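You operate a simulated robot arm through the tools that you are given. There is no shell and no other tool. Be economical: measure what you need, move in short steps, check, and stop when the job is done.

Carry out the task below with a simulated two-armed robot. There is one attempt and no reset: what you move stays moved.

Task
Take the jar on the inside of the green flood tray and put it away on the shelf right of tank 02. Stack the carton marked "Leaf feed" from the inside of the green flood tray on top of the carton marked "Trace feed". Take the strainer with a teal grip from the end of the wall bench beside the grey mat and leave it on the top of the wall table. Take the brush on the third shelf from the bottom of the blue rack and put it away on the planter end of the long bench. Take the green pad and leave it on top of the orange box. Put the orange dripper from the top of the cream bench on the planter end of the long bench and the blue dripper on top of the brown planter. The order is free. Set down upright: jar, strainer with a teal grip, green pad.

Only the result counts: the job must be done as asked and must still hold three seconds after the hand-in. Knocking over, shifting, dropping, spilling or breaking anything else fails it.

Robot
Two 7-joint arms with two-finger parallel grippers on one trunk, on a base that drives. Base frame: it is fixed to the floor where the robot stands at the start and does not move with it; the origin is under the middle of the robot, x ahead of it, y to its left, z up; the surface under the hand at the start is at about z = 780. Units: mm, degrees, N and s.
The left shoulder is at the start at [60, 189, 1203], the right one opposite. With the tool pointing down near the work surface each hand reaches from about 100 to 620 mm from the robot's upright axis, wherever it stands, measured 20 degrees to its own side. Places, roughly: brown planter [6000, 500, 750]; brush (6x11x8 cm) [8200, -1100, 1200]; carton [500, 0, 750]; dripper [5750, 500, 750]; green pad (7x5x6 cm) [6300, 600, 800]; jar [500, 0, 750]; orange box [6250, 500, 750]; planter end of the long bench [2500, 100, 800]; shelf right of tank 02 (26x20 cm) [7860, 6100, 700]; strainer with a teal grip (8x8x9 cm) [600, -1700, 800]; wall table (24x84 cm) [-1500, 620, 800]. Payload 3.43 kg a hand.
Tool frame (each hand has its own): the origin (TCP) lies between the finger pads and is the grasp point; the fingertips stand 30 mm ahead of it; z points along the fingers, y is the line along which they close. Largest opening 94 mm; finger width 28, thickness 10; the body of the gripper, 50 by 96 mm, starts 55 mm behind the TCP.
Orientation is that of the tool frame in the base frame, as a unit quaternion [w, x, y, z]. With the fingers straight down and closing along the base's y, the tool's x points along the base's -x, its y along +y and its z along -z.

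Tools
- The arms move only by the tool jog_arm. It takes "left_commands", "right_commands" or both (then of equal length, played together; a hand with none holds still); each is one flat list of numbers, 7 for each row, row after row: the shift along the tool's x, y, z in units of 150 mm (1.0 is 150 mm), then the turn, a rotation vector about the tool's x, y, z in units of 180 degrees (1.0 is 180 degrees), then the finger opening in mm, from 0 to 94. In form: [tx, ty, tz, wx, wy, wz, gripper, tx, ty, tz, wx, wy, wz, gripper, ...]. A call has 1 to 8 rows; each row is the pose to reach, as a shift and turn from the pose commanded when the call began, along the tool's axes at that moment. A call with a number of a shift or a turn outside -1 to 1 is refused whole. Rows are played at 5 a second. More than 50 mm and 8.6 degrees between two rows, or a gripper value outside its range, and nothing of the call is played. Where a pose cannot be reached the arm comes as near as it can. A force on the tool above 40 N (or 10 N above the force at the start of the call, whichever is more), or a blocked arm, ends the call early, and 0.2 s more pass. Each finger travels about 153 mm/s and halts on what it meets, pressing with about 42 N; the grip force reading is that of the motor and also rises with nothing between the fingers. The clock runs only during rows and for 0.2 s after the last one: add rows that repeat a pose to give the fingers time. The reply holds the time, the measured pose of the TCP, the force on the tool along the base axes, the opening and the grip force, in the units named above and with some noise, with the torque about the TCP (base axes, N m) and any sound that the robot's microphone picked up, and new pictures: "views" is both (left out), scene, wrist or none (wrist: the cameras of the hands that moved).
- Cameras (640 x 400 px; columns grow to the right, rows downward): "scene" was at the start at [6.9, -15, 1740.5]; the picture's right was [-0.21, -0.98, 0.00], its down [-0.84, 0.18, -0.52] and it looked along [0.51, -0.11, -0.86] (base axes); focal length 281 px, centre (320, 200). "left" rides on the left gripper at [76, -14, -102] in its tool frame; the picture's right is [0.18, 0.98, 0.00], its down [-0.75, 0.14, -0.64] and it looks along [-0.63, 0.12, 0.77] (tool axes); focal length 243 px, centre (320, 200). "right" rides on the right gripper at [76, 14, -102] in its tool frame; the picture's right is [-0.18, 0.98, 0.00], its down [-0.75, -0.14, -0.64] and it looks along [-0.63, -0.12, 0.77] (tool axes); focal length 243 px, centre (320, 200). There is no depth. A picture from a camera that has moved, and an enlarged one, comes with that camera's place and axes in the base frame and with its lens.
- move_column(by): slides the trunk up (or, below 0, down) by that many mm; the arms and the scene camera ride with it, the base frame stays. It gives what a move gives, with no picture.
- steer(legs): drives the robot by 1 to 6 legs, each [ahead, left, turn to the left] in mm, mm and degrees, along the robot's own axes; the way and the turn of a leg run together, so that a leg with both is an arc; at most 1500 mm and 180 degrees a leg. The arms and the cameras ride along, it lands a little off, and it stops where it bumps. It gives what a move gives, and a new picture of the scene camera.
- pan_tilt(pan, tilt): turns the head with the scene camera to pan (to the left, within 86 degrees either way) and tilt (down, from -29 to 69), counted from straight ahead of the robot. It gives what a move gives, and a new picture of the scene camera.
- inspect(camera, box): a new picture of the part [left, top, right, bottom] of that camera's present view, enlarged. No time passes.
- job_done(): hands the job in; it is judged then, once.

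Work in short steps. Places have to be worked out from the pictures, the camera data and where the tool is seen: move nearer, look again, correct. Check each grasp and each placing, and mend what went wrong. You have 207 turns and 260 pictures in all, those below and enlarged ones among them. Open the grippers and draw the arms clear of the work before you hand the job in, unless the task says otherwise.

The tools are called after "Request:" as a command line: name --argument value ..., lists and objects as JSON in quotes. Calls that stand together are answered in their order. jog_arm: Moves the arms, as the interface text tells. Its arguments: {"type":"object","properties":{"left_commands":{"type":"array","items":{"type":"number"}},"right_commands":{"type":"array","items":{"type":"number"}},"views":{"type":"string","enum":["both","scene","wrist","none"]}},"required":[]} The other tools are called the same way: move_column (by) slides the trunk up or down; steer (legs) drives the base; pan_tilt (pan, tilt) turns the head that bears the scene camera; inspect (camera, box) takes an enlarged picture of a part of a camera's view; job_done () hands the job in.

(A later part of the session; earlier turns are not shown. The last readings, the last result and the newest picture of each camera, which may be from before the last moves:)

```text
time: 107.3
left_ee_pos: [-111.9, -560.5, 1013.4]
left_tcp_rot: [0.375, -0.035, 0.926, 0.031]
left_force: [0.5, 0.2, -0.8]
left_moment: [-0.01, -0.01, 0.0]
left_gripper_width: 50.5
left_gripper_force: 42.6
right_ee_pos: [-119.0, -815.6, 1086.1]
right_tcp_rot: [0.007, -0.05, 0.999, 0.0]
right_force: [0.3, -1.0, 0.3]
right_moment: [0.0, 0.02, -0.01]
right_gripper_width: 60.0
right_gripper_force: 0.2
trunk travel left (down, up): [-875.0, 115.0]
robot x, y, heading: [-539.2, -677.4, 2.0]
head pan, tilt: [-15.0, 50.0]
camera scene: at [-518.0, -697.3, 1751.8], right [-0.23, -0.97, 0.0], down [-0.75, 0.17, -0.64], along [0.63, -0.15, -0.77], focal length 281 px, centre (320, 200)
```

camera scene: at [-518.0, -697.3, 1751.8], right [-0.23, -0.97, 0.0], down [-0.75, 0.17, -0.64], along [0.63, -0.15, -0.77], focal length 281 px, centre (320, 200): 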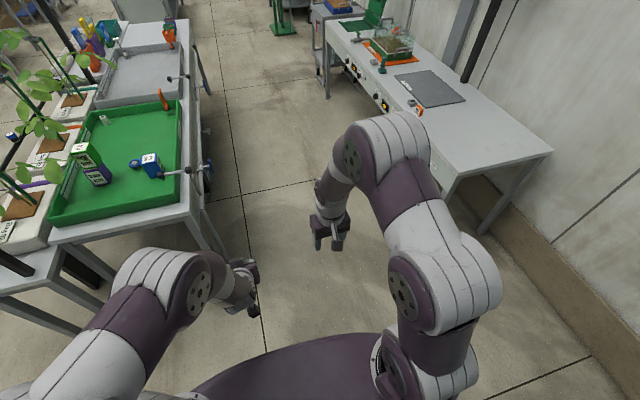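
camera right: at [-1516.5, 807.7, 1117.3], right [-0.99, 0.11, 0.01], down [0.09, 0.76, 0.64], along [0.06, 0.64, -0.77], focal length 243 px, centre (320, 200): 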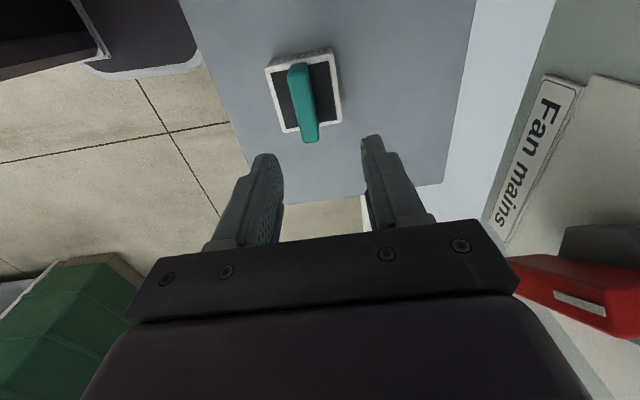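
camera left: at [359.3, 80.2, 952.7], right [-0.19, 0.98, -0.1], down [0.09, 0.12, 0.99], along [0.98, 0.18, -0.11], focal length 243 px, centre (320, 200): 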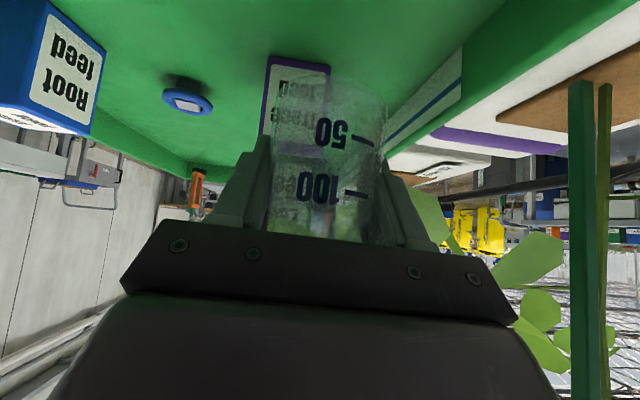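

The stack looks good. I drive down the corridor centre line.

Request:
steer --legs '[[0, -200, -2], [1500, 0, 0], [1000, 0, 0]]'

Request:
pan_tilt --pan 10 --tilt 20

```text
time: 120.7
left_ee_pos: [2376.4, -773.8, 1015.2]
left_tcp_rot: [0.376, -0.02, 0.926, 0.025]
left_force: [-0.6, -0.6, -0.8]
left_moment: [0.02, -0.01, 0.01]
left_gripper_width: 50.5
left_gripper_force: 42.3
right_ee_pos: [2362.1, -1027.1, 1088.1]
right_tcp_rot: [0.007, -0.034, 0.999, -0.001]
right_force: [-0.4, 0.5, 1.3]
right_moment: [0.03, -0.01, -0.02]
right_gripper_width: 60.0
right_gripper_force: 0.0
trunk travel left (down, up): [-875.0, 115.0]
robot x, y, heading: [1951.9, -875.7, -0.2]
head pan, tilt: [-15.0, 50.0]
camera scene: at [1966.3, -896.6, 1751.8], right [-0.26, -0.97, 0.0], down [-0.74, 0.2, -0.64], along [0.62, -0.17, -0.77], focal length 281 px, centre (320, 200)
```

scene: 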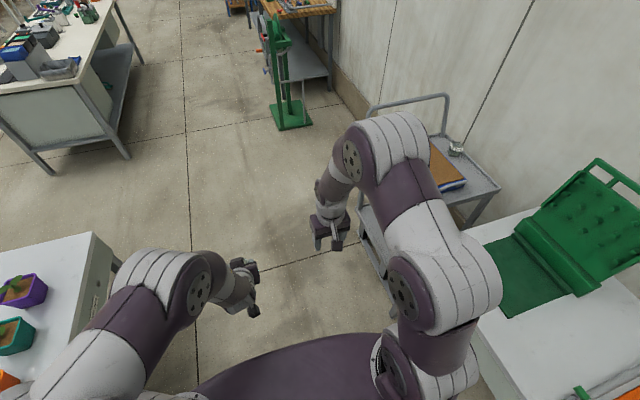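

```text
time: 121.6
left_ee_pos: [2376.7, -773.9, 1014.9]
left_tcp_rot: [0.376, -0.02, 0.926, 0.024]
left_force: [-0.4, -0.1, 0.2]
left_moment: [0.01, 0.01, 0.02]
left_gripper_width: 50.4
left_gripper_force: 42.4
right_ee_pos: [2362.0, -1028.1, 1088.9]
right_tcp_rot: [0.008, -0.035, 0.999, 0.0]
right_force: [-0.1, 0.4, -0.7]
right_moment: [0.04, 0.03, 0.03]
right_gripper_width: 60.2
right_gripper_force: 0.0
trunk travel left (down, up): [-875.0, 115.0]
robot x, y, heading: [1950.0, -877.4, -0.1]
head pan, tilt: [10.0, 20.0]
camera scene: at [1984.0, -860.7, 1797.3], right [0.17, -0.99, 0.0], down [-0.34, -0.06, -0.94], along [0.93, 0.16, -0.34], focal length 281 px, centre (320, 200)
```

scene: 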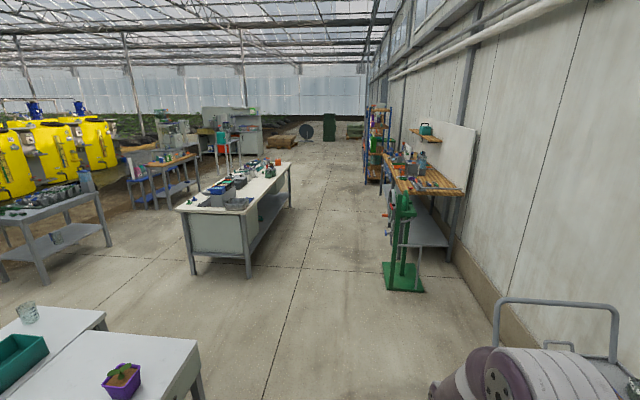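

The path is clear: the cream bench lies ahead left (x about 4400–6500, near side y about 350). I drive there, shift left and turn to face it.

Request:
steer --legs '[[900, 0, 0], [800, 400, 0], [1200, 0, 0], [1000, 0, 0], [0, 0, 90]]'

Request:
pan_tilt --pan 0 --tilt 40

```text
time: 144.8
left_ee_pos: [5707.0, -41.0, 1015.7]
left_tcp_rot: [-0.247, 0.672, -0.637, -0.284]
left_force: [0.2, -0.1, -0.6]
left_moment: [-0.01, -0.02, -0.01]
left_gripper_width: 50.1
left_gripper_force: 42.3
right_ee_pos: [5962.1, -54.4, 1087.3]
right_tcp_rot: [-0.004, 0.734, -0.679, -0.004]
right_force: [-0.6, 0.4, 0.9]
right_moment: [0.0, -0.02, 0.03]
right_gripper_width: 59.9
right_gripper_force: 0.0
trunk travel left (down, up): [-875.0, 115.0]
robot x, y, heading: [5808.2, -466.0, 90.5]
head pan, tilt: [10.0, 20.0]
camera scene: at [5797.2, -434.3, 1797.4], right [0.98, 0.18, 0.0], down [0.06, -0.34, -0.94], along [-0.17, 0.92, -0.34], focal length 281 px, centre (320, 200)
```

scene: 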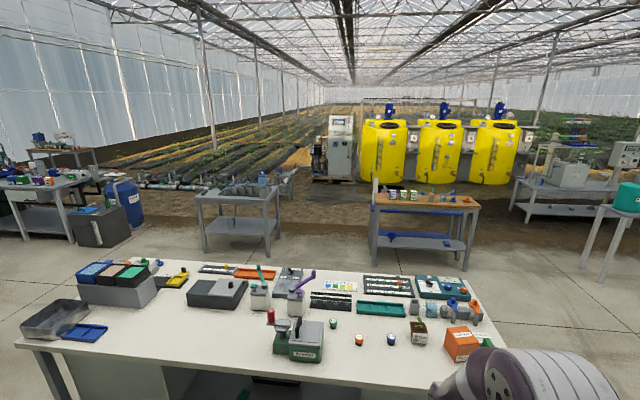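

```text
time: 145.6
left_ee_pos: [5707.3, -40.6, 1014.1]
left_tcp_rot: [-0.246, 0.672, -0.638, -0.285]
left_force: [-0.4, 0.0, -0.1]
left_moment: [0.02, 0.01, 0.02]
left_gripper_width: 50.2
left_gripper_force: 42.1
right_ee_pos: [5962.7, -52.9, 1087.6]
right_tcp_rot: [-0.004, 0.734, -0.679, -0.005]
right_force: [0.3, 0.2, 0.8]
right_moment: [-0.02, 0.0, 0.0]
right_gripper_width: 60.0
right_gripper_force: 0.1
trunk travel left (down, up): [-875.0, 115.0]
robot x, y, heading: [5815.9, -464.1, 90.6]
head pan, tilt: [0.0, 40.0]
camera scene: at [5813.3, -440.8, 1766.1], right [1.0, 0.01, 0.0], down [0.01, -0.64, -0.77], along [-0.01, 0.77, -0.64], focal length 281 px, centre (320, 200)
```

scene: 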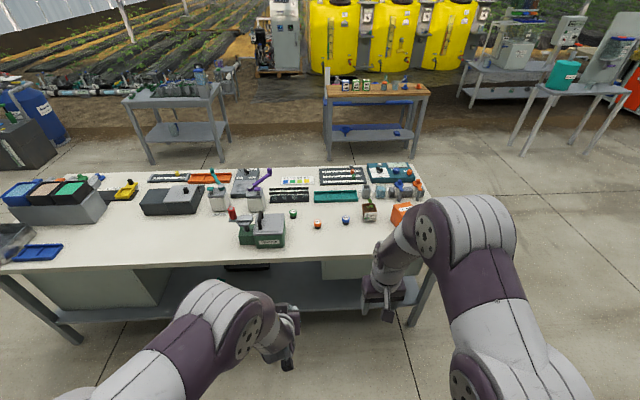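

Request:
inspect --camera "scene" --box '[270, 160, 430, 260]'

```text
4.00 times, centred on (350, 210) of scene
camera zoom: at [5813.3, -440.8, 1766.1], right [1.0, 0.01, 0.0], down [0.01, -0.64, -0.77], along [-0.01, 0.77, -0.64], focal length 1124 px, centre (200, 160)
```

zoom: 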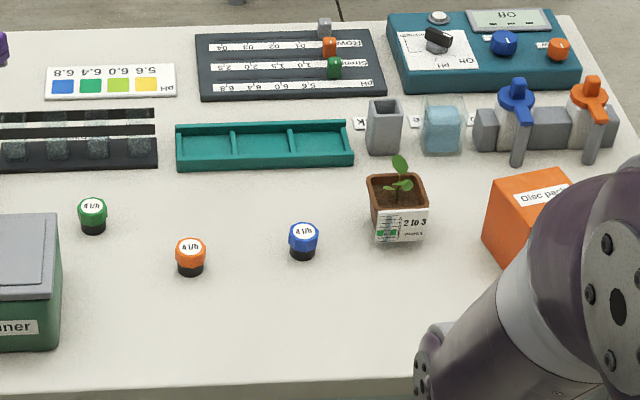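

Drippers, planter and orange box are on the near-right part of the bench. I drive up to it.

Request:
steer --legs '[[450, -60, -0.6]]'

Request:
pan_tilt --pan -20 --tilt 50

```text
time: 148.3
left_ee_pos: [5776.2, 400.1, 1015.3]
left_tcp_rot: [-0.25, 0.665, -0.644, -0.283]
left_force: [0.4, -0.8, -0.3]
left_moment: [-0.05, 0.0, -0.02]
left_gripper_width: 50.1
left_gripper_force: 41.5
right_ee_pos: [6029.7, 383.4, 1086.8]
right_tcp_rot: [-0.005, 0.728, -0.686, -0.005]
right_force: [0.2, -0.8, -0.3]
right_moment: [0.02, 0.0, -0.01]
right_gripper_width: 60.2
right_gripper_force: 0.1
trunk travel left (down, up): [-875.0, 115.0]
robot x, y, heading: [5868.6, -26.5, 89.8]
head pan, tilt: [0.0, 40.0]
camera scene: at [5873.8, -2.4, 1766.0], right [1.0, -0.01, 0.0], down [-0.01, -0.64, -0.77], along [0.01, 0.77, -0.64], focal length 281 px, centre (320, 200)
```

scene: 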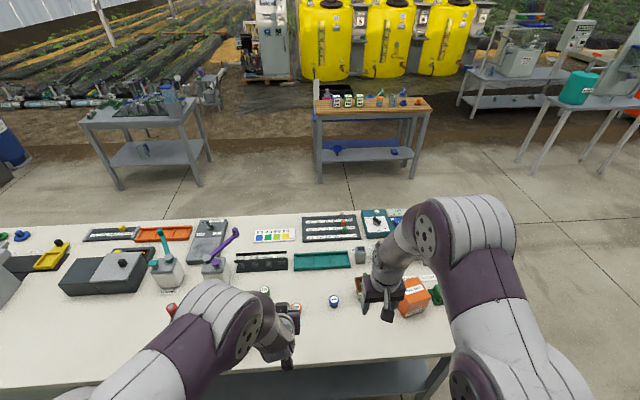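

```text
time: 149.1
left_ee_pos: [5776.2, 401.3, 1013.5]
left_tcp_rot: [-0.249, 0.666, -0.644, -0.283]
left_force: [0.4, -0.2, -0.7]
left_moment: [-0.01, 0.03, 0.0]
left_gripper_width: 50.3
left_gripper_force: 41.9
right_ee_pos: [6029.2, 382.4, 1087.5]
right_tcp_rot: [-0.004, 0.727, -0.686, -0.005]
right_force: [-0.2, -0.2, -0.7]
right_moment: [0.01, 0.0, -0.01]
right_gripper_width: 60.7
right_gripper_force: 0.0
trunk travel left (down, up): [-875.0, 115.0]
robot x, y, heading: [5869.4, -28.9, 89.3]
head pan, tilt: [-20.0, 50.0]
camera scene: at [5900.1, -13.7, 1751.9], right [0.94, -0.35, 0.0], down [-0.27, -0.72, -0.64], along [0.23, 0.6, -0.77], focal length 281 px, centre (320, 200)
```

scene: 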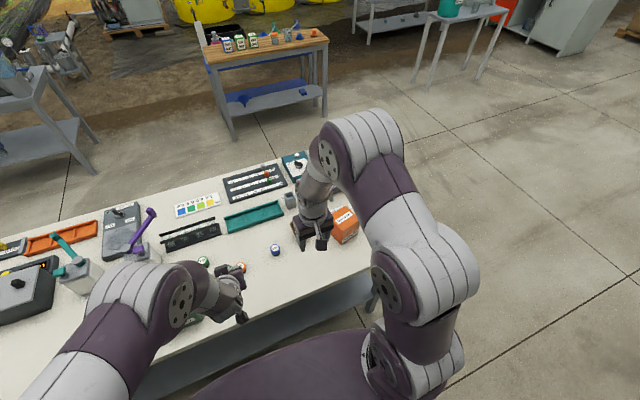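

Bench top about z 772, blue dripper about (5931,559). I bring the right hand over it for a close look.

Request:
jog_arm --right_commands '[-0.198, 0.12, 0.1, 0, 0, 0, 70, -0.396, 0.24, 0.3, 0, 0, 0, 70, -0.594, 0.36, 0.5, 0, 0, 0, 70, -0.79, 0.48, 0.7, 0, 0, 0, 70, -0.989, 0.597, 0.91, 0, 0, 0, 70, -0.989, 0.597, 0.91, 0, 0, 0, 70]' --views "both"

```text
time: 150.5
left_ee_pos: [5774.8, 400.1, 1014.9]
left_tcp_rot: [-0.249, 0.666, -0.644, -0.282]
left_force: [0.1, -0.1, -0.5]
left_moment: [0.01, 0.02, -0.03]
left_gripper_width: 50.0
left_gripper_force: 42.6
right_ee_pos: [5933.3, 526.8, 954.9]
right_tcp_rot: [-0.005, 0.728, -0.686, -0.004]
right_force: [0.4, 0.7, 0.1]
right_moment: [-0.02, 0.01, -0.05]
right_gripper_width: 69.8
right_gripper_force: 0.1
trunk travel left (down, up): [-875.0, 115.0]
robot x, y, heading: [5872.5, -25.7, 89.2]
head pan, tilt: [-20.0, 50.0]
camera scene: at [5900.6, -15.6, 1751.8], right [0.94, -0.35, 0.0], down [-0.27, -0.72, -0.64], along [0.23, 0.6, -0.77], focal length 281 px, centre (320, 200)
camera right: at [5923.7, 447.3, 1056.3], right [-0.99, 0.13, 0.0], down [0.1, 0.75, 0.65], along [0.08, 0.65, -0.76], focal length 243 px, centre (320, 200)
```

scene: 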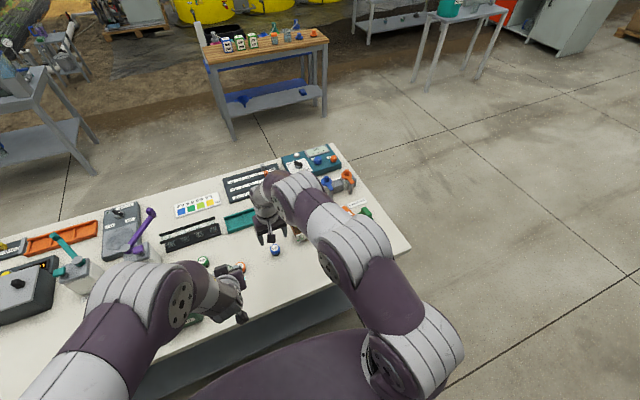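
right: 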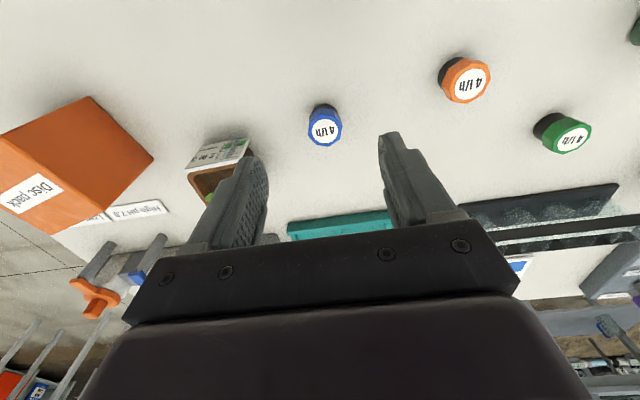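

Request:
inspect --camera "right" --box '[160, 80, 400, 240]'

Request:
inspect --camera "scene" --box '[250, 140, 410, 260]'

```text
2.50 times, centred on (280, 160) of right
camera zoom: at [5923.7, 447.3, 1056.3], right [-0.99, 0.13, 0.0], down [0.1, 0.75, 0.65], along [0.08, 0.65, -0.76], focal length 606 px, centre (420, 300)
```

zoom: 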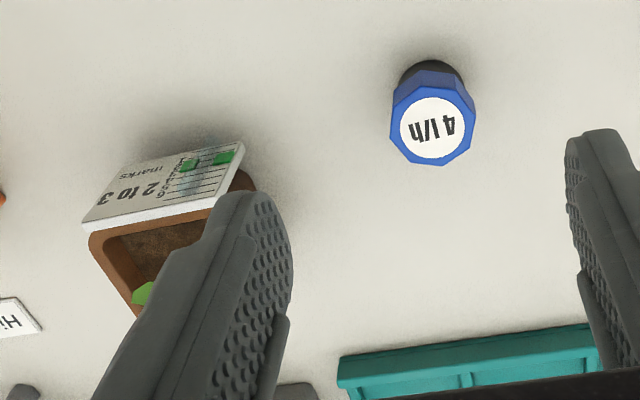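

```text
3.33 times, centred on (330, 200) of scene
camera zoom: at [5900.6, -15.6, 1751.8], right [0.94, -0.35, 0.0], down [-0.27, -0.72, -0.64], along [0.23, 0.6, -0.77], focal length 937 px, centre (287, 200)
```

zoom: 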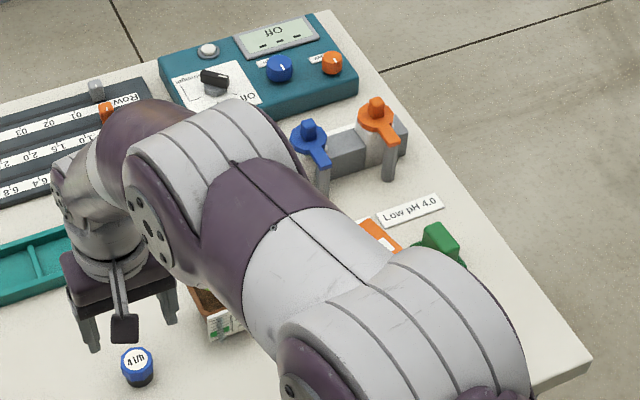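

Blue dripper about (5935,557). I descend so only its cap is between the fingertips.

Request:
jog_arm --right_commands '[-0.2, -0.023, 0.25, 0, 0, 0, 70, -0.2, -0.023, 0.5, 0, 0, 0, 70, -0.2, -0.023, 0.7, 0, 0, 0, 70, -0.2, -0.023, 0.7, 0, 0, 0, 70]' --views "wrist"

```text
time: 151.5
left_ee_pos: [5774.9, 401.5, 1014.7]
left_tcp_rot: [-0.25, 0.666, -0.644, -0.283]
left_force: [0.4, 0.5, -0.3]
left_moment: [0.03, 0.01, 0.01]
left_gripper_width: 50.3
left_gripper_force: 42.2
right_ee_pos: [5933.1, 558.8, 849.2]
right_tcp_rot: [-0.005, 0.728, -0.686, -0.004]
right_force: [1.8, -0.7, 1.3]
right_moment: [-0.02, -0.02, -0.02]
right_gripper_width: 70.0
right_gripper_force: 0.0
trunk travel left (down, up): [-875.0, 115.0]
robot x, y, heading: [5867.9, -25.2, 89.5]
head pan, tilt: [-20.0, 50.0]
camera right: at [5923.9, 480.1, 950.4], right [-0.99, 0.13, 0.0], down [0.1, 0.75, 0.65], along [0.08, 0.65, -0.76], focal length 243 px, centre (320, 200)
```

right: 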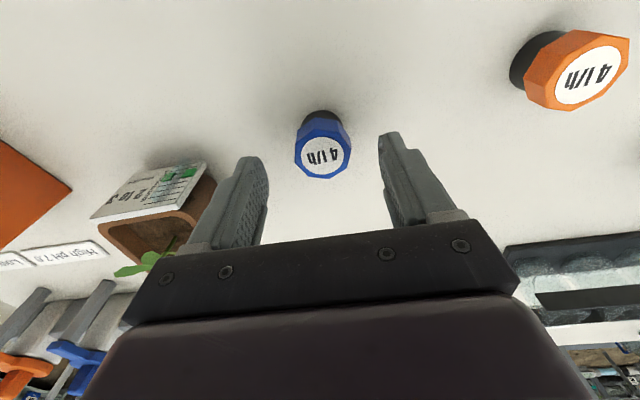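

Request:
jog_arm --right_commands '[0, 0, 0.08, 0, 0, 0, 70, 0, 0, 0.16, 0, 0, 0, 60, 0, 0, 0.16, 0, 0, 0, 0, 0, 0, 0.16, 0, 0, 0, 0, 0, 0, 0.16, 0, 0, 0, 0]' --views "none"

Request:
jog_arm --right_commands '[0, 0, -0.03, 0, 0, 0, 0, 0, 0, -0.1, 0, 0, 0, 0, 0, 0, -0.3, 0, 0, 0, 0, 0, 0, -0.6, 0, 0, 0, 0, 0, 0, -0.9, 0, 0, 0, 0, 0, 0, -0.9, 0, 0, 0, 0]' --views "wrist"

```text
time: 152.8
left_ee_pos: [5774.6, 397.7, 1014.6]
left_tcp_rot: [-0.249, 0.666, -0.644, -0.282]
left_force: [-0.2, -0.5, -0.5]
left_moment: [0.01, 0.0, -0.03]
left_gripper_width: 50.6
left_gripper_force: 42.3
right_ee_pos: [5931.8, 562.4, 848.9]
right_tcp_rot: [-0.015, 0.727, -0.686, -0.018]
right_force: [-0.8, 0.3, -0.8]
right_moment: [0.02, 0.02, 0.04]
right_gripper_width: 0.1
right_gripper_force: 32.7
right hand out of reach, approached as far as the arm can: row 1, 2, 3, 4, 5
trunk travel left (down, up): [-875.0, 115.0]
robot x, y, heading: [5873.7, -22.0, 89.2]
head pan, tilt: [-20.0, 50.0]
stopped in row 5 (right hand): the force on the tool passed its limit at 63 N (the readings are from after the stop); the commanded pose is now the measured one
```

```text
time: 154.2
left_ee_pos: [5775.0, 401.7, 1014.4]
left_tcp_rot: [-0.249, 0.666, -0.645, -0.281]
left_force: [-0.5, 0.2, 0.2]
left_moment: [-0.01, 0.0, -0.01]
left_gripper_width: 50.1
left_gripper_force: 41.6
right_ee_pos: [5933.2, 558.6, 979.9]
right_tcp_rot: [-0.012, 0.727, -0.686, -0.016]
right_force: [-0.1, 0.1, -0.3]
right_moment: [-0.05, -0.02, 0.02]
right_gripper_width: 0.0
right_gripper_force: 32.6
trunk travel left (down, up): [-875.0, 115.0]
robot x, y, heading: [5876.3, -26.6, 89.3]
head pan, tilt: [-20.0, 50.0]
camera right: at [5925.3, 476.6, 1080.3], right [-0.99, 0.13, 0.01], down [0.1, 0.73, 0.67], along [0.08, 0.67, -0.74], focal length 243 px, centre (320, 200)
```

right: 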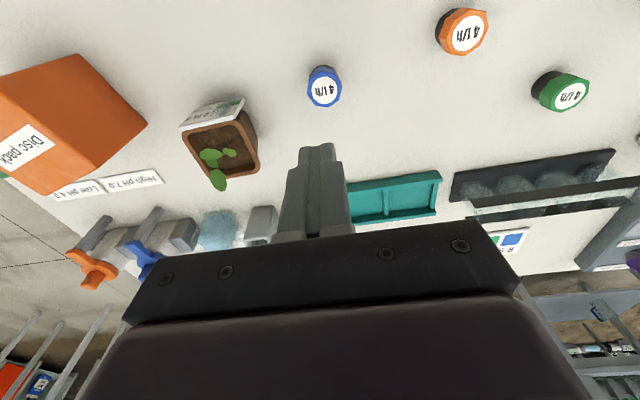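

The arm lacks reach that low, so I lower the trunk 100 mm and drive 50 mm closer.

Request:
move_column --by -100

Request:
steer --legs '[[45, 0, 0]]'

Request:
jog_arm --right_commands '[0.15, 0, 0, 0, 0, 0, 40, 0.3, 0, 0, 0, 0, 0, 70, 0.3, 0, 0, 0, 0, 0, 70]' --views "wrist"

```text
time: 155.6
left_ee_pos: [5775.0, 401.3, 914.8]
left_tcp_rot: [-0.249, 0.666, -0.644, -0.282]
left_force: [0.5, -0.2, -0.6]
left_moment: [-0.02, 0.02, -0.06]
left_gripper_width: 50.0
left_gripper_force: 41.8
right_ee_pos: [5933.4, 557.5, 881.4]
right_tcp_rot: [-0.012, 0.727, -0.686, -0.017]
right_force: [0.7, 0.0, 0.6]
right_moment: [-0.03, 0.0, -0.06]
right_gripper_width: 0.1
right_gripper_force: 32.8
trunk travel left (down, up): [-775.0, 215.0]
robot x, y, heading: [5874.0, -26.2, 89.4]
head pan, tilt: [-20.0, 50.0]
```

```text
time: 156.5
left_ee_pos: [5776.0, 443.5, 914.4]
left_tcp_rot: [-0.249, 0.666, -0.644, -0.282]
left_force: [0.1, -0.6, -0.7]
left_moment: [0.01, 0.03, 0.01]
left_gripper_width: 50.1
left_gripper_force: 41.5
right_ee_pos: [5934.3, 600.7, 881.8]
right_tcp_rot: [-0.012, 0.727, -0.687, -0.017]
right_force: [0.9, 0.2, 0.5]
right_moment: [-0.04, -0.02, 0.0]
right_gripper_width: 0.0
right_gripper_force: 33.0
trunk travel left (down, up): [-775.0, 215.0]
robot x, y, heading: [5872.0, 20.6, 89.3]
head pan, tilt: [-20.0, 50.0]
camera scene: at [5900.5, 27.5, 1651.9], right [0.94, -0.35, 0.0], down [-0.27, -0.72, -0.64], along [0.23, 0.6, -0.77], focal length 281 px, centre (320, 200)
```

scene: 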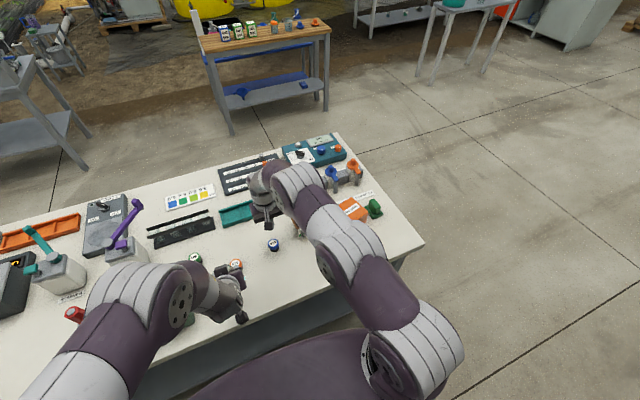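

```text
time: 157.3
left_ee_pos: [5775.3, 444.1, 913.8]
left_tcp_rot: [-0.249, 0.666, -0.644, -0.282]
left_force: [-0.4, 0.2, 0.8]
left_moment: [0.01, -0.01, 0.01]
left_gripper_width: 50.2
left_gripper_force: 42.1
right_ee_pos: [5936.4, 556.3, 878.9]
right_tcp_rot: [-0.012, 0.727, -0.686, -0.016]
right_force: [0.5, -0.5, 0.9]
right_moment: [0.01, -0.03, 0.0]
right_gripper_width: 70.0
right_gripper_force: 0.1
trunk travel left (down, up): [-775.0, 215.0]
robot x, y, heading: [5875.2, 20.6, 89.3]
head pan, tilt: [-20.0, 50.0]
camera right: at [5928.7, 475.0, 977.8], right [-0.99, 0.13, 0.01], down [0.1, 0.73, 0.67], along [0.08, 0.67, -0.74], focal length 243 px, centre (320, 200)
```

right: 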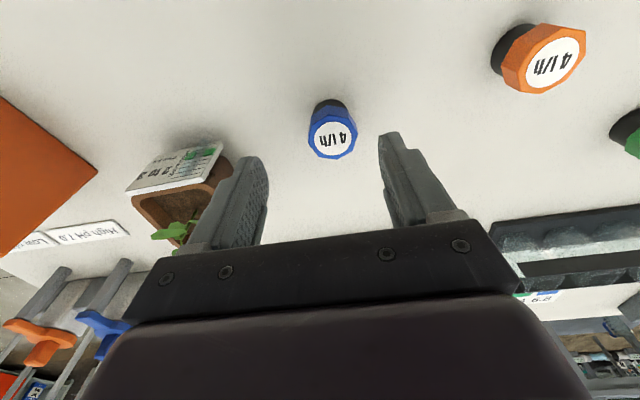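

Request:
jog_arm --right_commands '[-0.027, 0.034, 0.12, 0, 0.0124, 0, 70, -0.027, 0.034, 0.24, 0, 0.0124, 0, 70, -0.027, 0.034, 0.36, 0, 0.0124, 0, 70, -0.027, 0.034, 0.36, 0, 0.0124, 0, 70]' --views "wrist"

```text
time: 158.3
left_ee_pos: [5775.3, 444.1, 914.6]
left_tcp_rot: [-0.25, 0.666, -0.644, -0.282]
left_force: [0.5, 0.8, -1.0]
left_moment: [0.02, 0.0, 0.0]
left_gripper_width: 50.2
left_gripper_force: 42.1
right_ee_pos: [5931.5, 561.6, 824.8]
right_tcp_rot: [0.001, 0.727, -0.686, -0.002]
right_force: [0.1, 0.2, -0.4]
right_moment: [0.0, 0.0, 0.06]
right_gripper_width: 70.0
right_gripper_force: 0.1
trunk travel left (down, up): [-775.0, 215.0]
robot x, y, heading: [5874.2, 18.2, 89.3]
head pan, tilt: [-20.0, 50.0]
camera right: at [5922.6, 484.4, 927.7], right [-0.99, 0.13, 0.0], down [0.1, 0.76, 0.64], along [0.08, 0.64, -0.77], focal length 243 px, centre (320, 200)
```

right: 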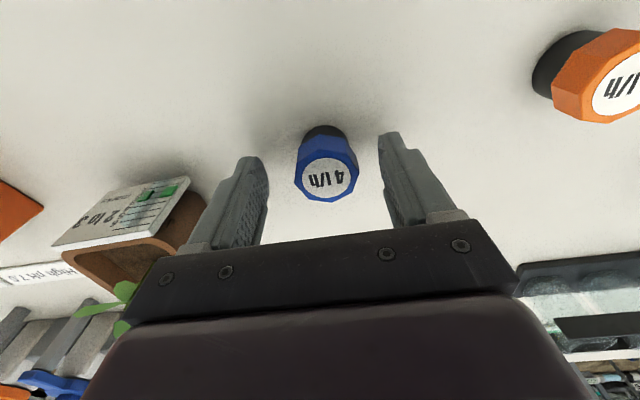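

Request:
jog_arm --right_commands '[0, 0, 0, 0, 0, 0, 40, 0, 0, 0, 0, 0, 0, 0, 0, 0, 0, 0, 0, 0, 0, 0, 0, 0, 0, 0, 0, 0]' --views "none"

Request:
jog_arm --right_commands '[0, 0, -0.03, 0, 0, 0, 0, 0, 0, -0.1, 0, 0, 0, 0, 0, 0, -0.3, 0, 0, 0, 0, 0, 0, -0.6, 0, 0, 0, 0, 0, 0, -0.8, 0, 0, 0, 0, 0, 0, -0.8, 0, 0, 0, 0]' --views "both"

```text
time: 159.3
left_ee_pos: [5775.3, 443.9, 913.5]
left_tcp_rot: [-0.249, 0.665, -0.645, -0.281]
left_force: [-0.3, 0.2, -0.7]
left_moment: [-0.04, -0.01, 0.01]
left_gripper_width: 50.2
left_gripper_force: 42.0
right_ee_pos: [5931.2, 562.6, 824.6]
right_tcp_rot: [0.001, 0.727, -0.686, -0.003]
right_force: [0.7, -0.3, -0.7]
right_moment: [0.01, -0.02, 0.0]
right_gripper_width: 35.0
right_gripper_force: 42.2
trunk travel left (down, up): [-775.0, 215.0]
robot x, y, heading: [5877.3, 16.3, 89.6]
head pan, tilt: [-20.0, 50.0]
```

```text
time: 160.7
left_ee_pos: [5774.9, 445.2, 914.3]
left_tcp_rot: [-0.249, 0.666, -0.644, -0.282]
left_force: [-0.7, 0.9, -1.2]
left_moment: [0.05, 0.0, -0.02]
left_gripper_width: 50.1
left_gripper_force: 42.3
right_ee_pos: [5931.3, 560.3, 943.7]
right_tcp_rot: [0.001, 0.727, -0.686, -0.003]
right_force: [-0.9, 0.5, -0.3]
right_moment: [0.04, 0.01, -0.02]
right_gripper_width: 35.1
right_gripper_force: 42.3
trunk travel left (down, up): [-775.0, 215.0]
robot x, y, heading: [5873.6, 19.8, 89.3]
head pan, tilt: [-20.0, 50.0]
camera scene: at [5900.6, 30.0, 1651.8], right [0.94, -0.35, 0.0], down [-0.27, -0.72, -0.64], along [0.23, 0.6, -0.77], focal length 281 px, centre (320, 200)
camera right: at [5922.3, 483.0, 1047.9], right [-0.99, 0.13, 0.0], down [0.1, 0.76, 0.64], along [0.08, 0.64, -0.77], focal length 243 px, centre (320, 200)
```

scene: 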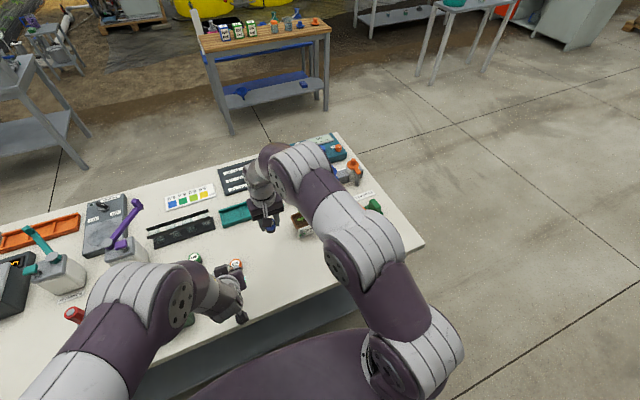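
right: 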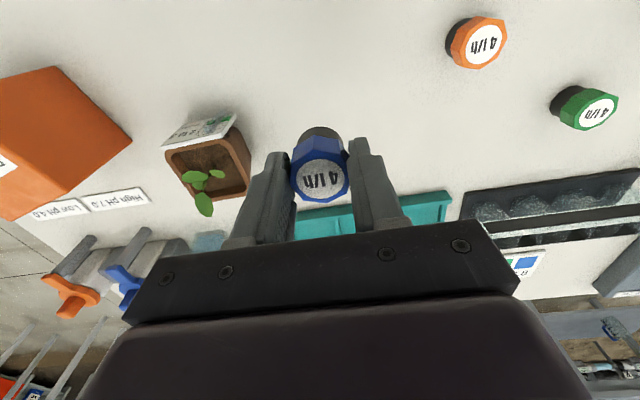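

Blue dripper held (35 mm). I zoom on the planter to plan the placing.

Request:
inspect --camera "right" --box '[140, 90, 280, 230]'

Request:
inspect --camera "scene" --box '[270, 190, 340, 250]'

```text
2.86 times, centred on (210, 160) of right
camera zoom: at [5922.3, 483.0, 1047.9], right [-0.99, 0.13, 0.0], down [0.1, 0.76, 0.64], along [0.08, 0.64, -0.77], focal length 693 px, centre (634, 314)
```

zoom: 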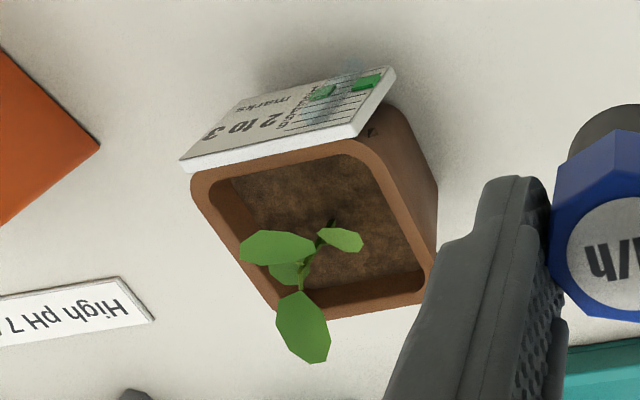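

```text
6.67 times, centred on (305, 220) of scene
camera zoom: at [5900.6, 30.0, 1651.8], right [0.94, -0.35, 0.0], down [-0.27, -0.72, -0.64], along [0.23, 0.6, -0.77], focal length 1873 px, centre (420, 67)
```

zoom: 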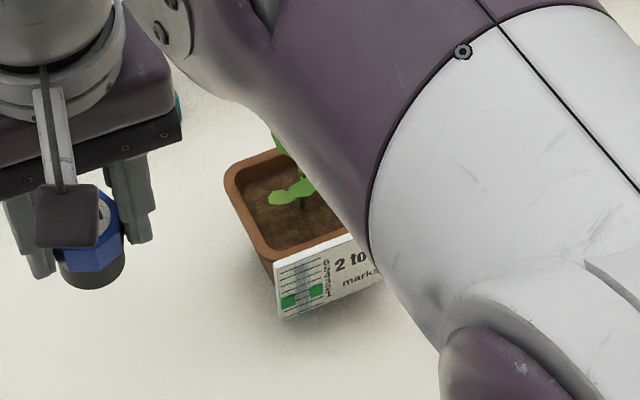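

Planter centre about (6050,606), rim z about 840, stem in the middle. I'll set the dripper in its front-left corner; first I move above it.

Request:
jog_arm --right_commands '[-0.05, -0.18, -0.1, 0, 0, 0, 0, -0.1, -0.37, -0.1, 0, 0, 0, 0, -0.15, -0.55, -0.1, 0, 0, 0, 0, -0.21, -0.735, -0.1, 0, 0, 0, 0, -0.21, -0.735, -0.1, 0, 0, 0, 0]' --views "both"

```text
time: 161.9
left_ee_pos: [5776.1, 443.9, 914.6]
left_tcp_rot: [-0.249, 0.667, -0.643, -0.283]
left_force: [-0.3, -0.4, 0.4]
left_moment: [0.02, -0.02, 0.01]
left_gripper_width: 50.3
left_gripper_force: 41.7
right_ee_pos: [6038.9, 596.3, 959.3]
right_tcp_rot: [0.001, 0.727, -0.687, -0.002]
right_force: [-0.2, 0.2, 0.1]
right_moment: [-0.03, 0.02, -0.03]
right_gripper_width: 35.4
right_gripper_force: 42.3
trunk travel left (down, up): [-775.0, 215.0]
robot x, y, heading: [5873.6, 20.7, 89.4]
head pan, tilt: [-20.0, 50.0]
camera scene: at [5899.7, 29.3, 1651.8], right [0.94, -0.35, 0.0], down [-0.27, -0.72, -0.64], along [0.23, 0.6, -0.77], focal length 281 px, centre (320, 200)
camera right: at [6030.0, 519.6, 1063.3], right [-0.99, 0.13, 0.0], down [0.1, 0.76, 0.64], along [0.08, 0.64, -0.77], focal length 243 px, centre (320, 200)
```

scene: 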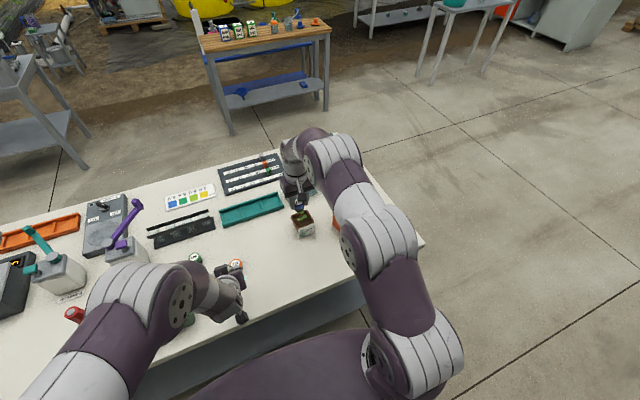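
right: 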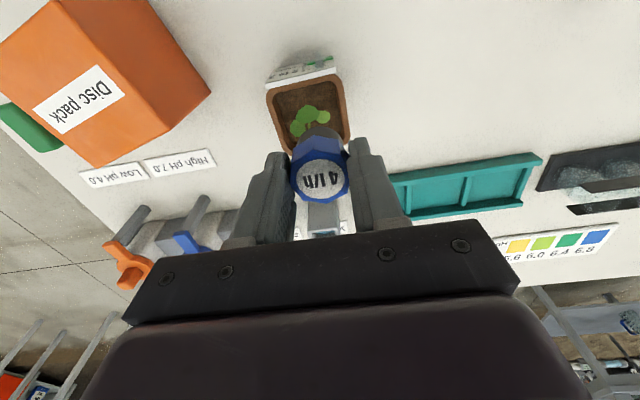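

Request:
inspect --camera "scene" --box '[270, 180, 350, 250]'

Request:
inspect --camera "right" --box '[250, 40, 380, 200]'

```text
5.71 times, centred on (310, 215) of scene
camera zoom: at [5899.7, 29.3, 1651.8], right [0.94, -0.35, 0.0], down [-0.27, -0.72, -0.64], along [0.23, 0.6, -0.77], focal length 1606 px, centre (377, 114)
```

zoom: 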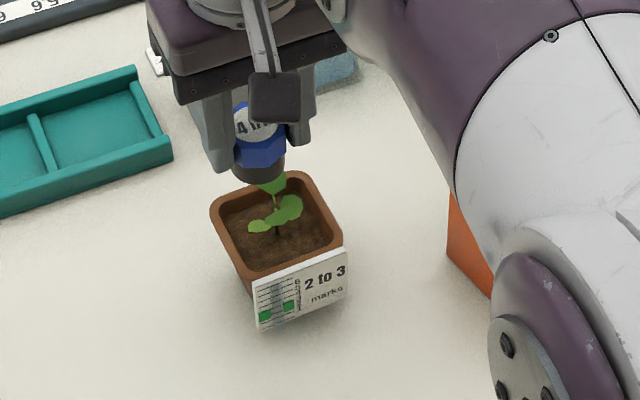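

```text
2.50 times, centred on (315, 120) of right
camera zoom: at [6030.0, 519.6, 1063.3], right [-0.99, 0.13, 0.0], down [0.1, 0.76, 0.64], along [0.08, 0.64, -0.77], focal length 606 px, centre (332, 400)
```

zoom: 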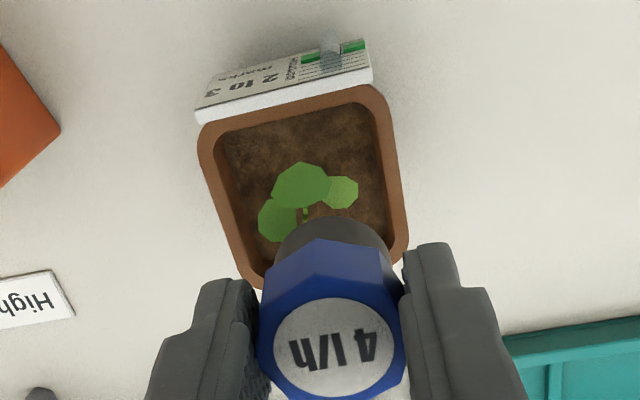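

Request:
jog_arm --right_commands '[-0.012, -0.01, 0.15, 0, 0, 0, 0, -0.012, -0.01, 0.3, 0, 0, 0, 0, -0.012, -0.01, 0.42, 0, 0, 0, 0, -0.012, -0.01, 0.42, 0, 0, 0, 0]' --views "none"

Request:
inspect --camera "scene" --box '[270, 180, 350, 250]'

Request:
inspect --camera "right" --box '[250, 40, 380, 200]'

```text
time: 162.9
left_ee_pos: [5776.0, 445.0, 913.8]
left_tcp_rot: [-0.25, 0.666, -0.644, -0.282]
left_force: [0.0, -0.6, -0.2]
left_moment: [-0.01, -0.02, 0.02]
left_gripper_width: 50.2
left_gripper_force: 41.7
right_ee_pos: [6040.5, 600.5, 897.2]
right_tcp_rot: [0.002, 0.727, -0.686, -0.002]
right_force: [-0.3, -0.5, 0.1]
right_moment: [-0.02, 0.0, 0.0]
right_gripper_width: 35.0
right_gripper_force: 42.2
trunk travel left (down, up): [-775.0, 215.0]
robot x, y, heading: [5873.9, 16.3, 89.3]
head pan, tilt: [-20.0, 50.0]
```

```text
5.71 times, centred on (310, 215) of scene
camera zoom: at [5900.5, 29.4, 1651.8], right [0.94, -0.35, 0.0], down [-0.27, -0.72, -0.64], along [0.23, 0.6, -0.77], focal length 1606 px, centre (377, 114)
```

zoom: 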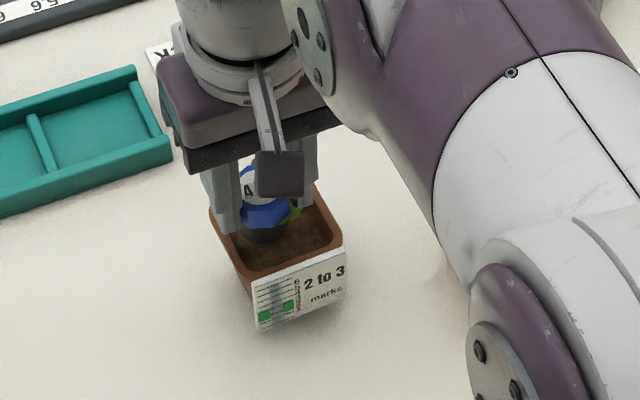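

```text
2.50 times, centred on (315, 120) of right
camera zoom: at [6031.0, 523.2, 1000.0], right [-0.99, 0.13, 0.0], down [0.1, 0.76, 0.64], along [0.08, 0.64, -0.77], focal length 606 px, centre (332, 400)
```

zoom: 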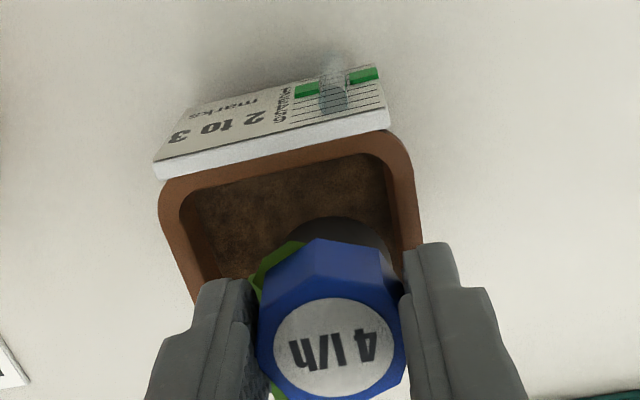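

There is a bit more room to the front, so I shift 6 mm that way and lower slowly to contact.

Request:
jog_arm --right_commands '[0.035, 0, 0, 0, 0, 0, 0, 0.035, 0, 0.02, 0, 0, 0, 0, 0.035, 0, 0.04, 0, 0, 0, 0, 0.035, 0, 0.06, 0, 0, 0, 0]' --views "none"

Request:
jog_arm --right_commands '[0, 0, 0.015, 0, 0, 0, 0, 0, 0, 0.03, 0, 0, 0, 0, 0, 0, 0.045, 0, 0, 0, 0, 0, 0, 0.06, 0, 0, 0, 0]' --views "none"

Request:
inspect --camera "scene" --box '[270, 180, 350, 250]'

```text
time: 163.9
left_ee_pos: [5774.7, 444.0, 915.0]
left_tcp_rot: [-0.249, 0.666, -0.644, -0.282]
left_force: [0.5, 0.0, -0.2]
left_moment: [0.01, -0.01, -0.01]
left_gripper_width: 50.1
left_gripper_force: 42.1
right_ee_pos: [6039.6, 595.0, 887.2]
right_tcp_rot: [0.002, 0.727, -0.686, -0.002]
right_force: [0.7, -0.7, -0.3]
right_moment: [0.0, -0.01, -0.01]
right_gripper_width: 35.2
right_gripper_force: 41.9
trunk travel left (down, up): [-775.0, 215.0]
robot x, y, heading: [5871.2, 20.8, 89.3]
head pan, tilt: [-20.0, 50.0]
```

```text
time: 164.9
left_ee_pos: [5776.5, 444.4, 914.6]
left_tcp_rot: [-0.249, 0.666, -0.645, -0.281]
left_force: [-0.5, -0.8, -0.2]
left_moment: [0.0, -0.01, 0.0]
left_gripper_width: 50.0
left_gripper_force: 41.6
right_ee_pos: [6041.0, 597.1, 879.8]
right_tcp_rot: [0.001, 0.727, -0.687, -0.003]
right_force: [0.0, -0.4, -0.3]
right_moment: [-0.03, -0.02, 0.0]
right_gripper_width: 35.0
right_gripper_force: 42.4
trunk travel left (down, up): [-775.0, 215.0]
robot x, y, heading: [5874.2, 20.8, 89.3]
head pan, tilt: [-20.0, 50.0]
```

```text
5.71 times, centred on (310, 215) of scene
camera zoom: at [5900.6, 29.6, 1651.8], right [0.94, -0.35, 0.0], down [-0.27, -0.72, -0.64], along [0.23, 0.6, -0.77], focal length 1606 px, centre (377, 114)
```

zoom: 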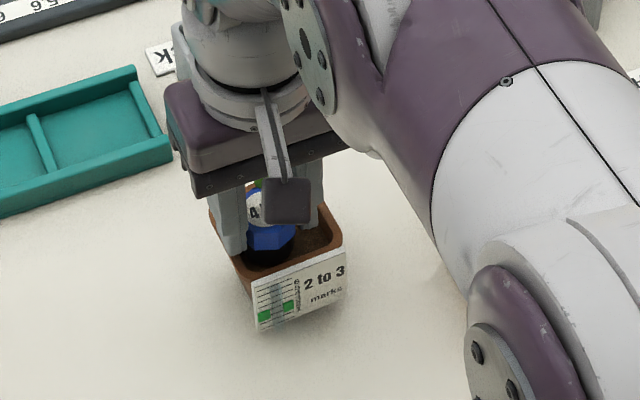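

Request:
jog_arm --right_commands '[0, 0, 0.015, 0, 0, 0, 0, 0, 0, 0.03, 0, 0, 0, 0, 0, 0, 0.045, 0, 0, 0, 0, 0, 0, 0.06, 0, 0, 0, 0]' --views "wrist"

```text
time: 165.9
left_ee_pos: [5775.9, 442.8, 915.9]
left_tcp_rot: [-0.249, 0.666, -0.643, -0.283]
left_force: [-0.5, -0.3, -0.6]
left_moment: [0.01, 0.01, 0.01]
left_gripper_width: 50.2
left_gripper_force: 42.3
right_ee_pos: [6040.4, 596.4, 873.8]
right_tcp_rot: [-0.002, 0.727, -0.687, -0.004]
right_force: [1.4, -1.2, 20.5]
right_moment: [-0.04, -0.04, 0.01]
right_gripper_width: 34.8
right_gripper_force: 42.2
trunk travel left (down, up): [-775.0, 215.0]
robot x, y, heading: [5873.1, 15.8, 89.4]
head pan, tilt: [-20.0, 50.0]
camera right: at [6031.9, 518.4, 975.7], right [-0.99, 0.13, 0.01], down [0.1, 0.76, 0.65], along [0.08, 0.64, -0.76], focal length 243 px, centre (320, 200)
```

right: 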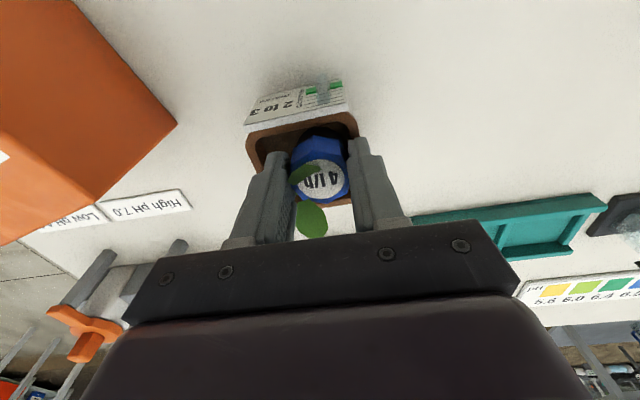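

Request:
inspect --camera "right" --box '[220, 70, 400, 230]'

Request:
inspect --camera "scene" --box '[280, 190, 340, 245]'

```text
2.50 times, centred on (310, 150) of right
camera zoom: at [6031.9, 518.4, 975.7], right [-0.99, 0.13, 0.01], down [0.1, 0.76, 0.65], along [0.08, 0.64, -0.76], focal length 606 px, centre (345, 325)
```

zoom: 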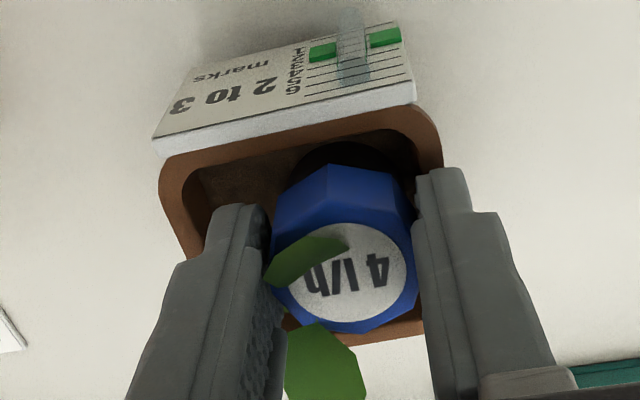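

```text
7.27 times, centred on (310, 218) of scene
camera zoom: at [5899.8, 26.0, 1652.2], right [0.94, -0.35, 0.0], down [-0.27, -0.72, -0.64], along [0.23, 0.6, -0.76], focal length 2044 px, centre (393, 73)
```

zoom: 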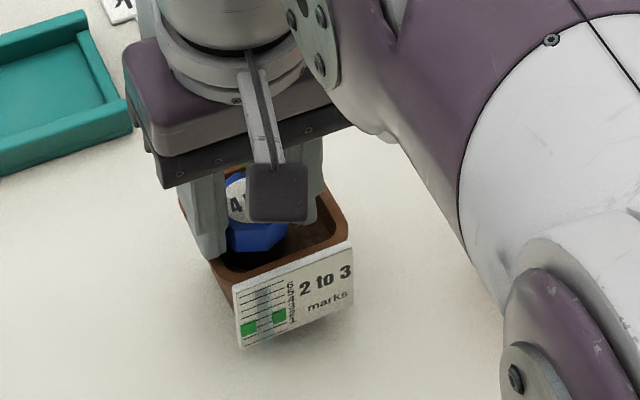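

The contact moment is near zero, so the load is centred and the dripper stands on the soil. I open slightly and rise.

Request:
jog_arm --right_commands '[0, 0, -0.007, 0, 0, 0, 0, 0, 0, -0.012, 0, 0, 0, 38, 0, 0, -0.012, 0, 0, 0, 48, 0, 0, -0.1, 0, 0, 0, 48, 0, 0, -0.35, 0, 0, 0, 48, 0, 0, -0.65, 0, 0, 0, 48, 0, 0, -0.65, 0, 0, 0, 48]' --views "wrist"

Request:
inspect --camera "scene" --box '[280, 190, 340, 245]'

```text
time: 167.5
left_ee_pos: [5774.9, 443.9, 913.5]
left_tcp_rot: [-0.249, 0.666, -0.644, -0.282]
left_force: [-0.3, -0.8, -0.5]
left_moment: [-0.01, 0.0, 0.01]
left_gripper_width: 50.4
left_gripper_force: 42.3
right_ee_pos: [6041.4, 595.4, 965.6]
right_tcp_rot: [0.001, 0.727, -0.686, -0.003]
right_force: [-0.1, 1.1, -0.2]
right_moment: [-0.01, 0.01, 0.0]
right_gripper_width: 48.0
right_gripper_force: 0.1
trunk travel left (down, up): [-775.0, 215.0]
robot x, y, heading: [5873.3, 19.2, 89.3]
head pan, tilt: [-20.0, 50.0]
camera right: at [6031.9, 518.2, 1068.3], right [-0.99, 0.13, 0.0], down [0.1, 0.76, 0.64], along [0.08, 0.64, -0.77], focal length 243 px, centre (320, 200)
```

right: 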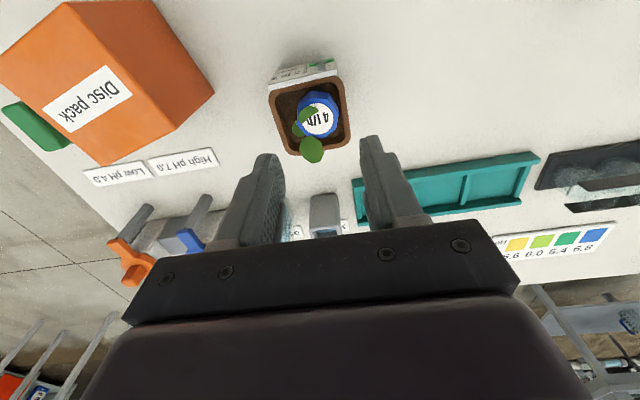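

```text
7.27 times, centred on (310, 218) of scene
camera zoom: at [5900.8, 30.2, 1651.8], right [0.94, -0.35, 0.0], down [-0.27, -0.72, -0.64], along [0.23, 0.6, -0.77], focal length 2044 px, centre (393, 73)
```

zoom: 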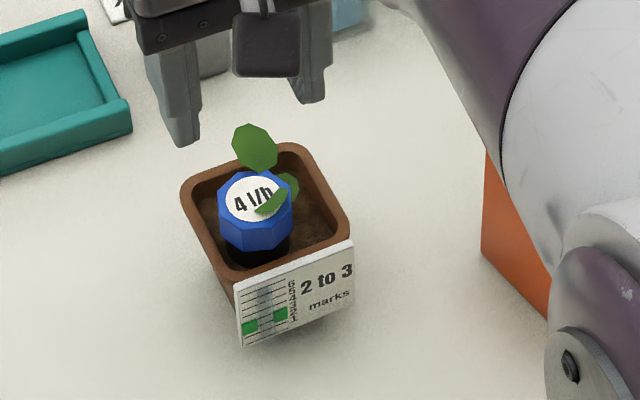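

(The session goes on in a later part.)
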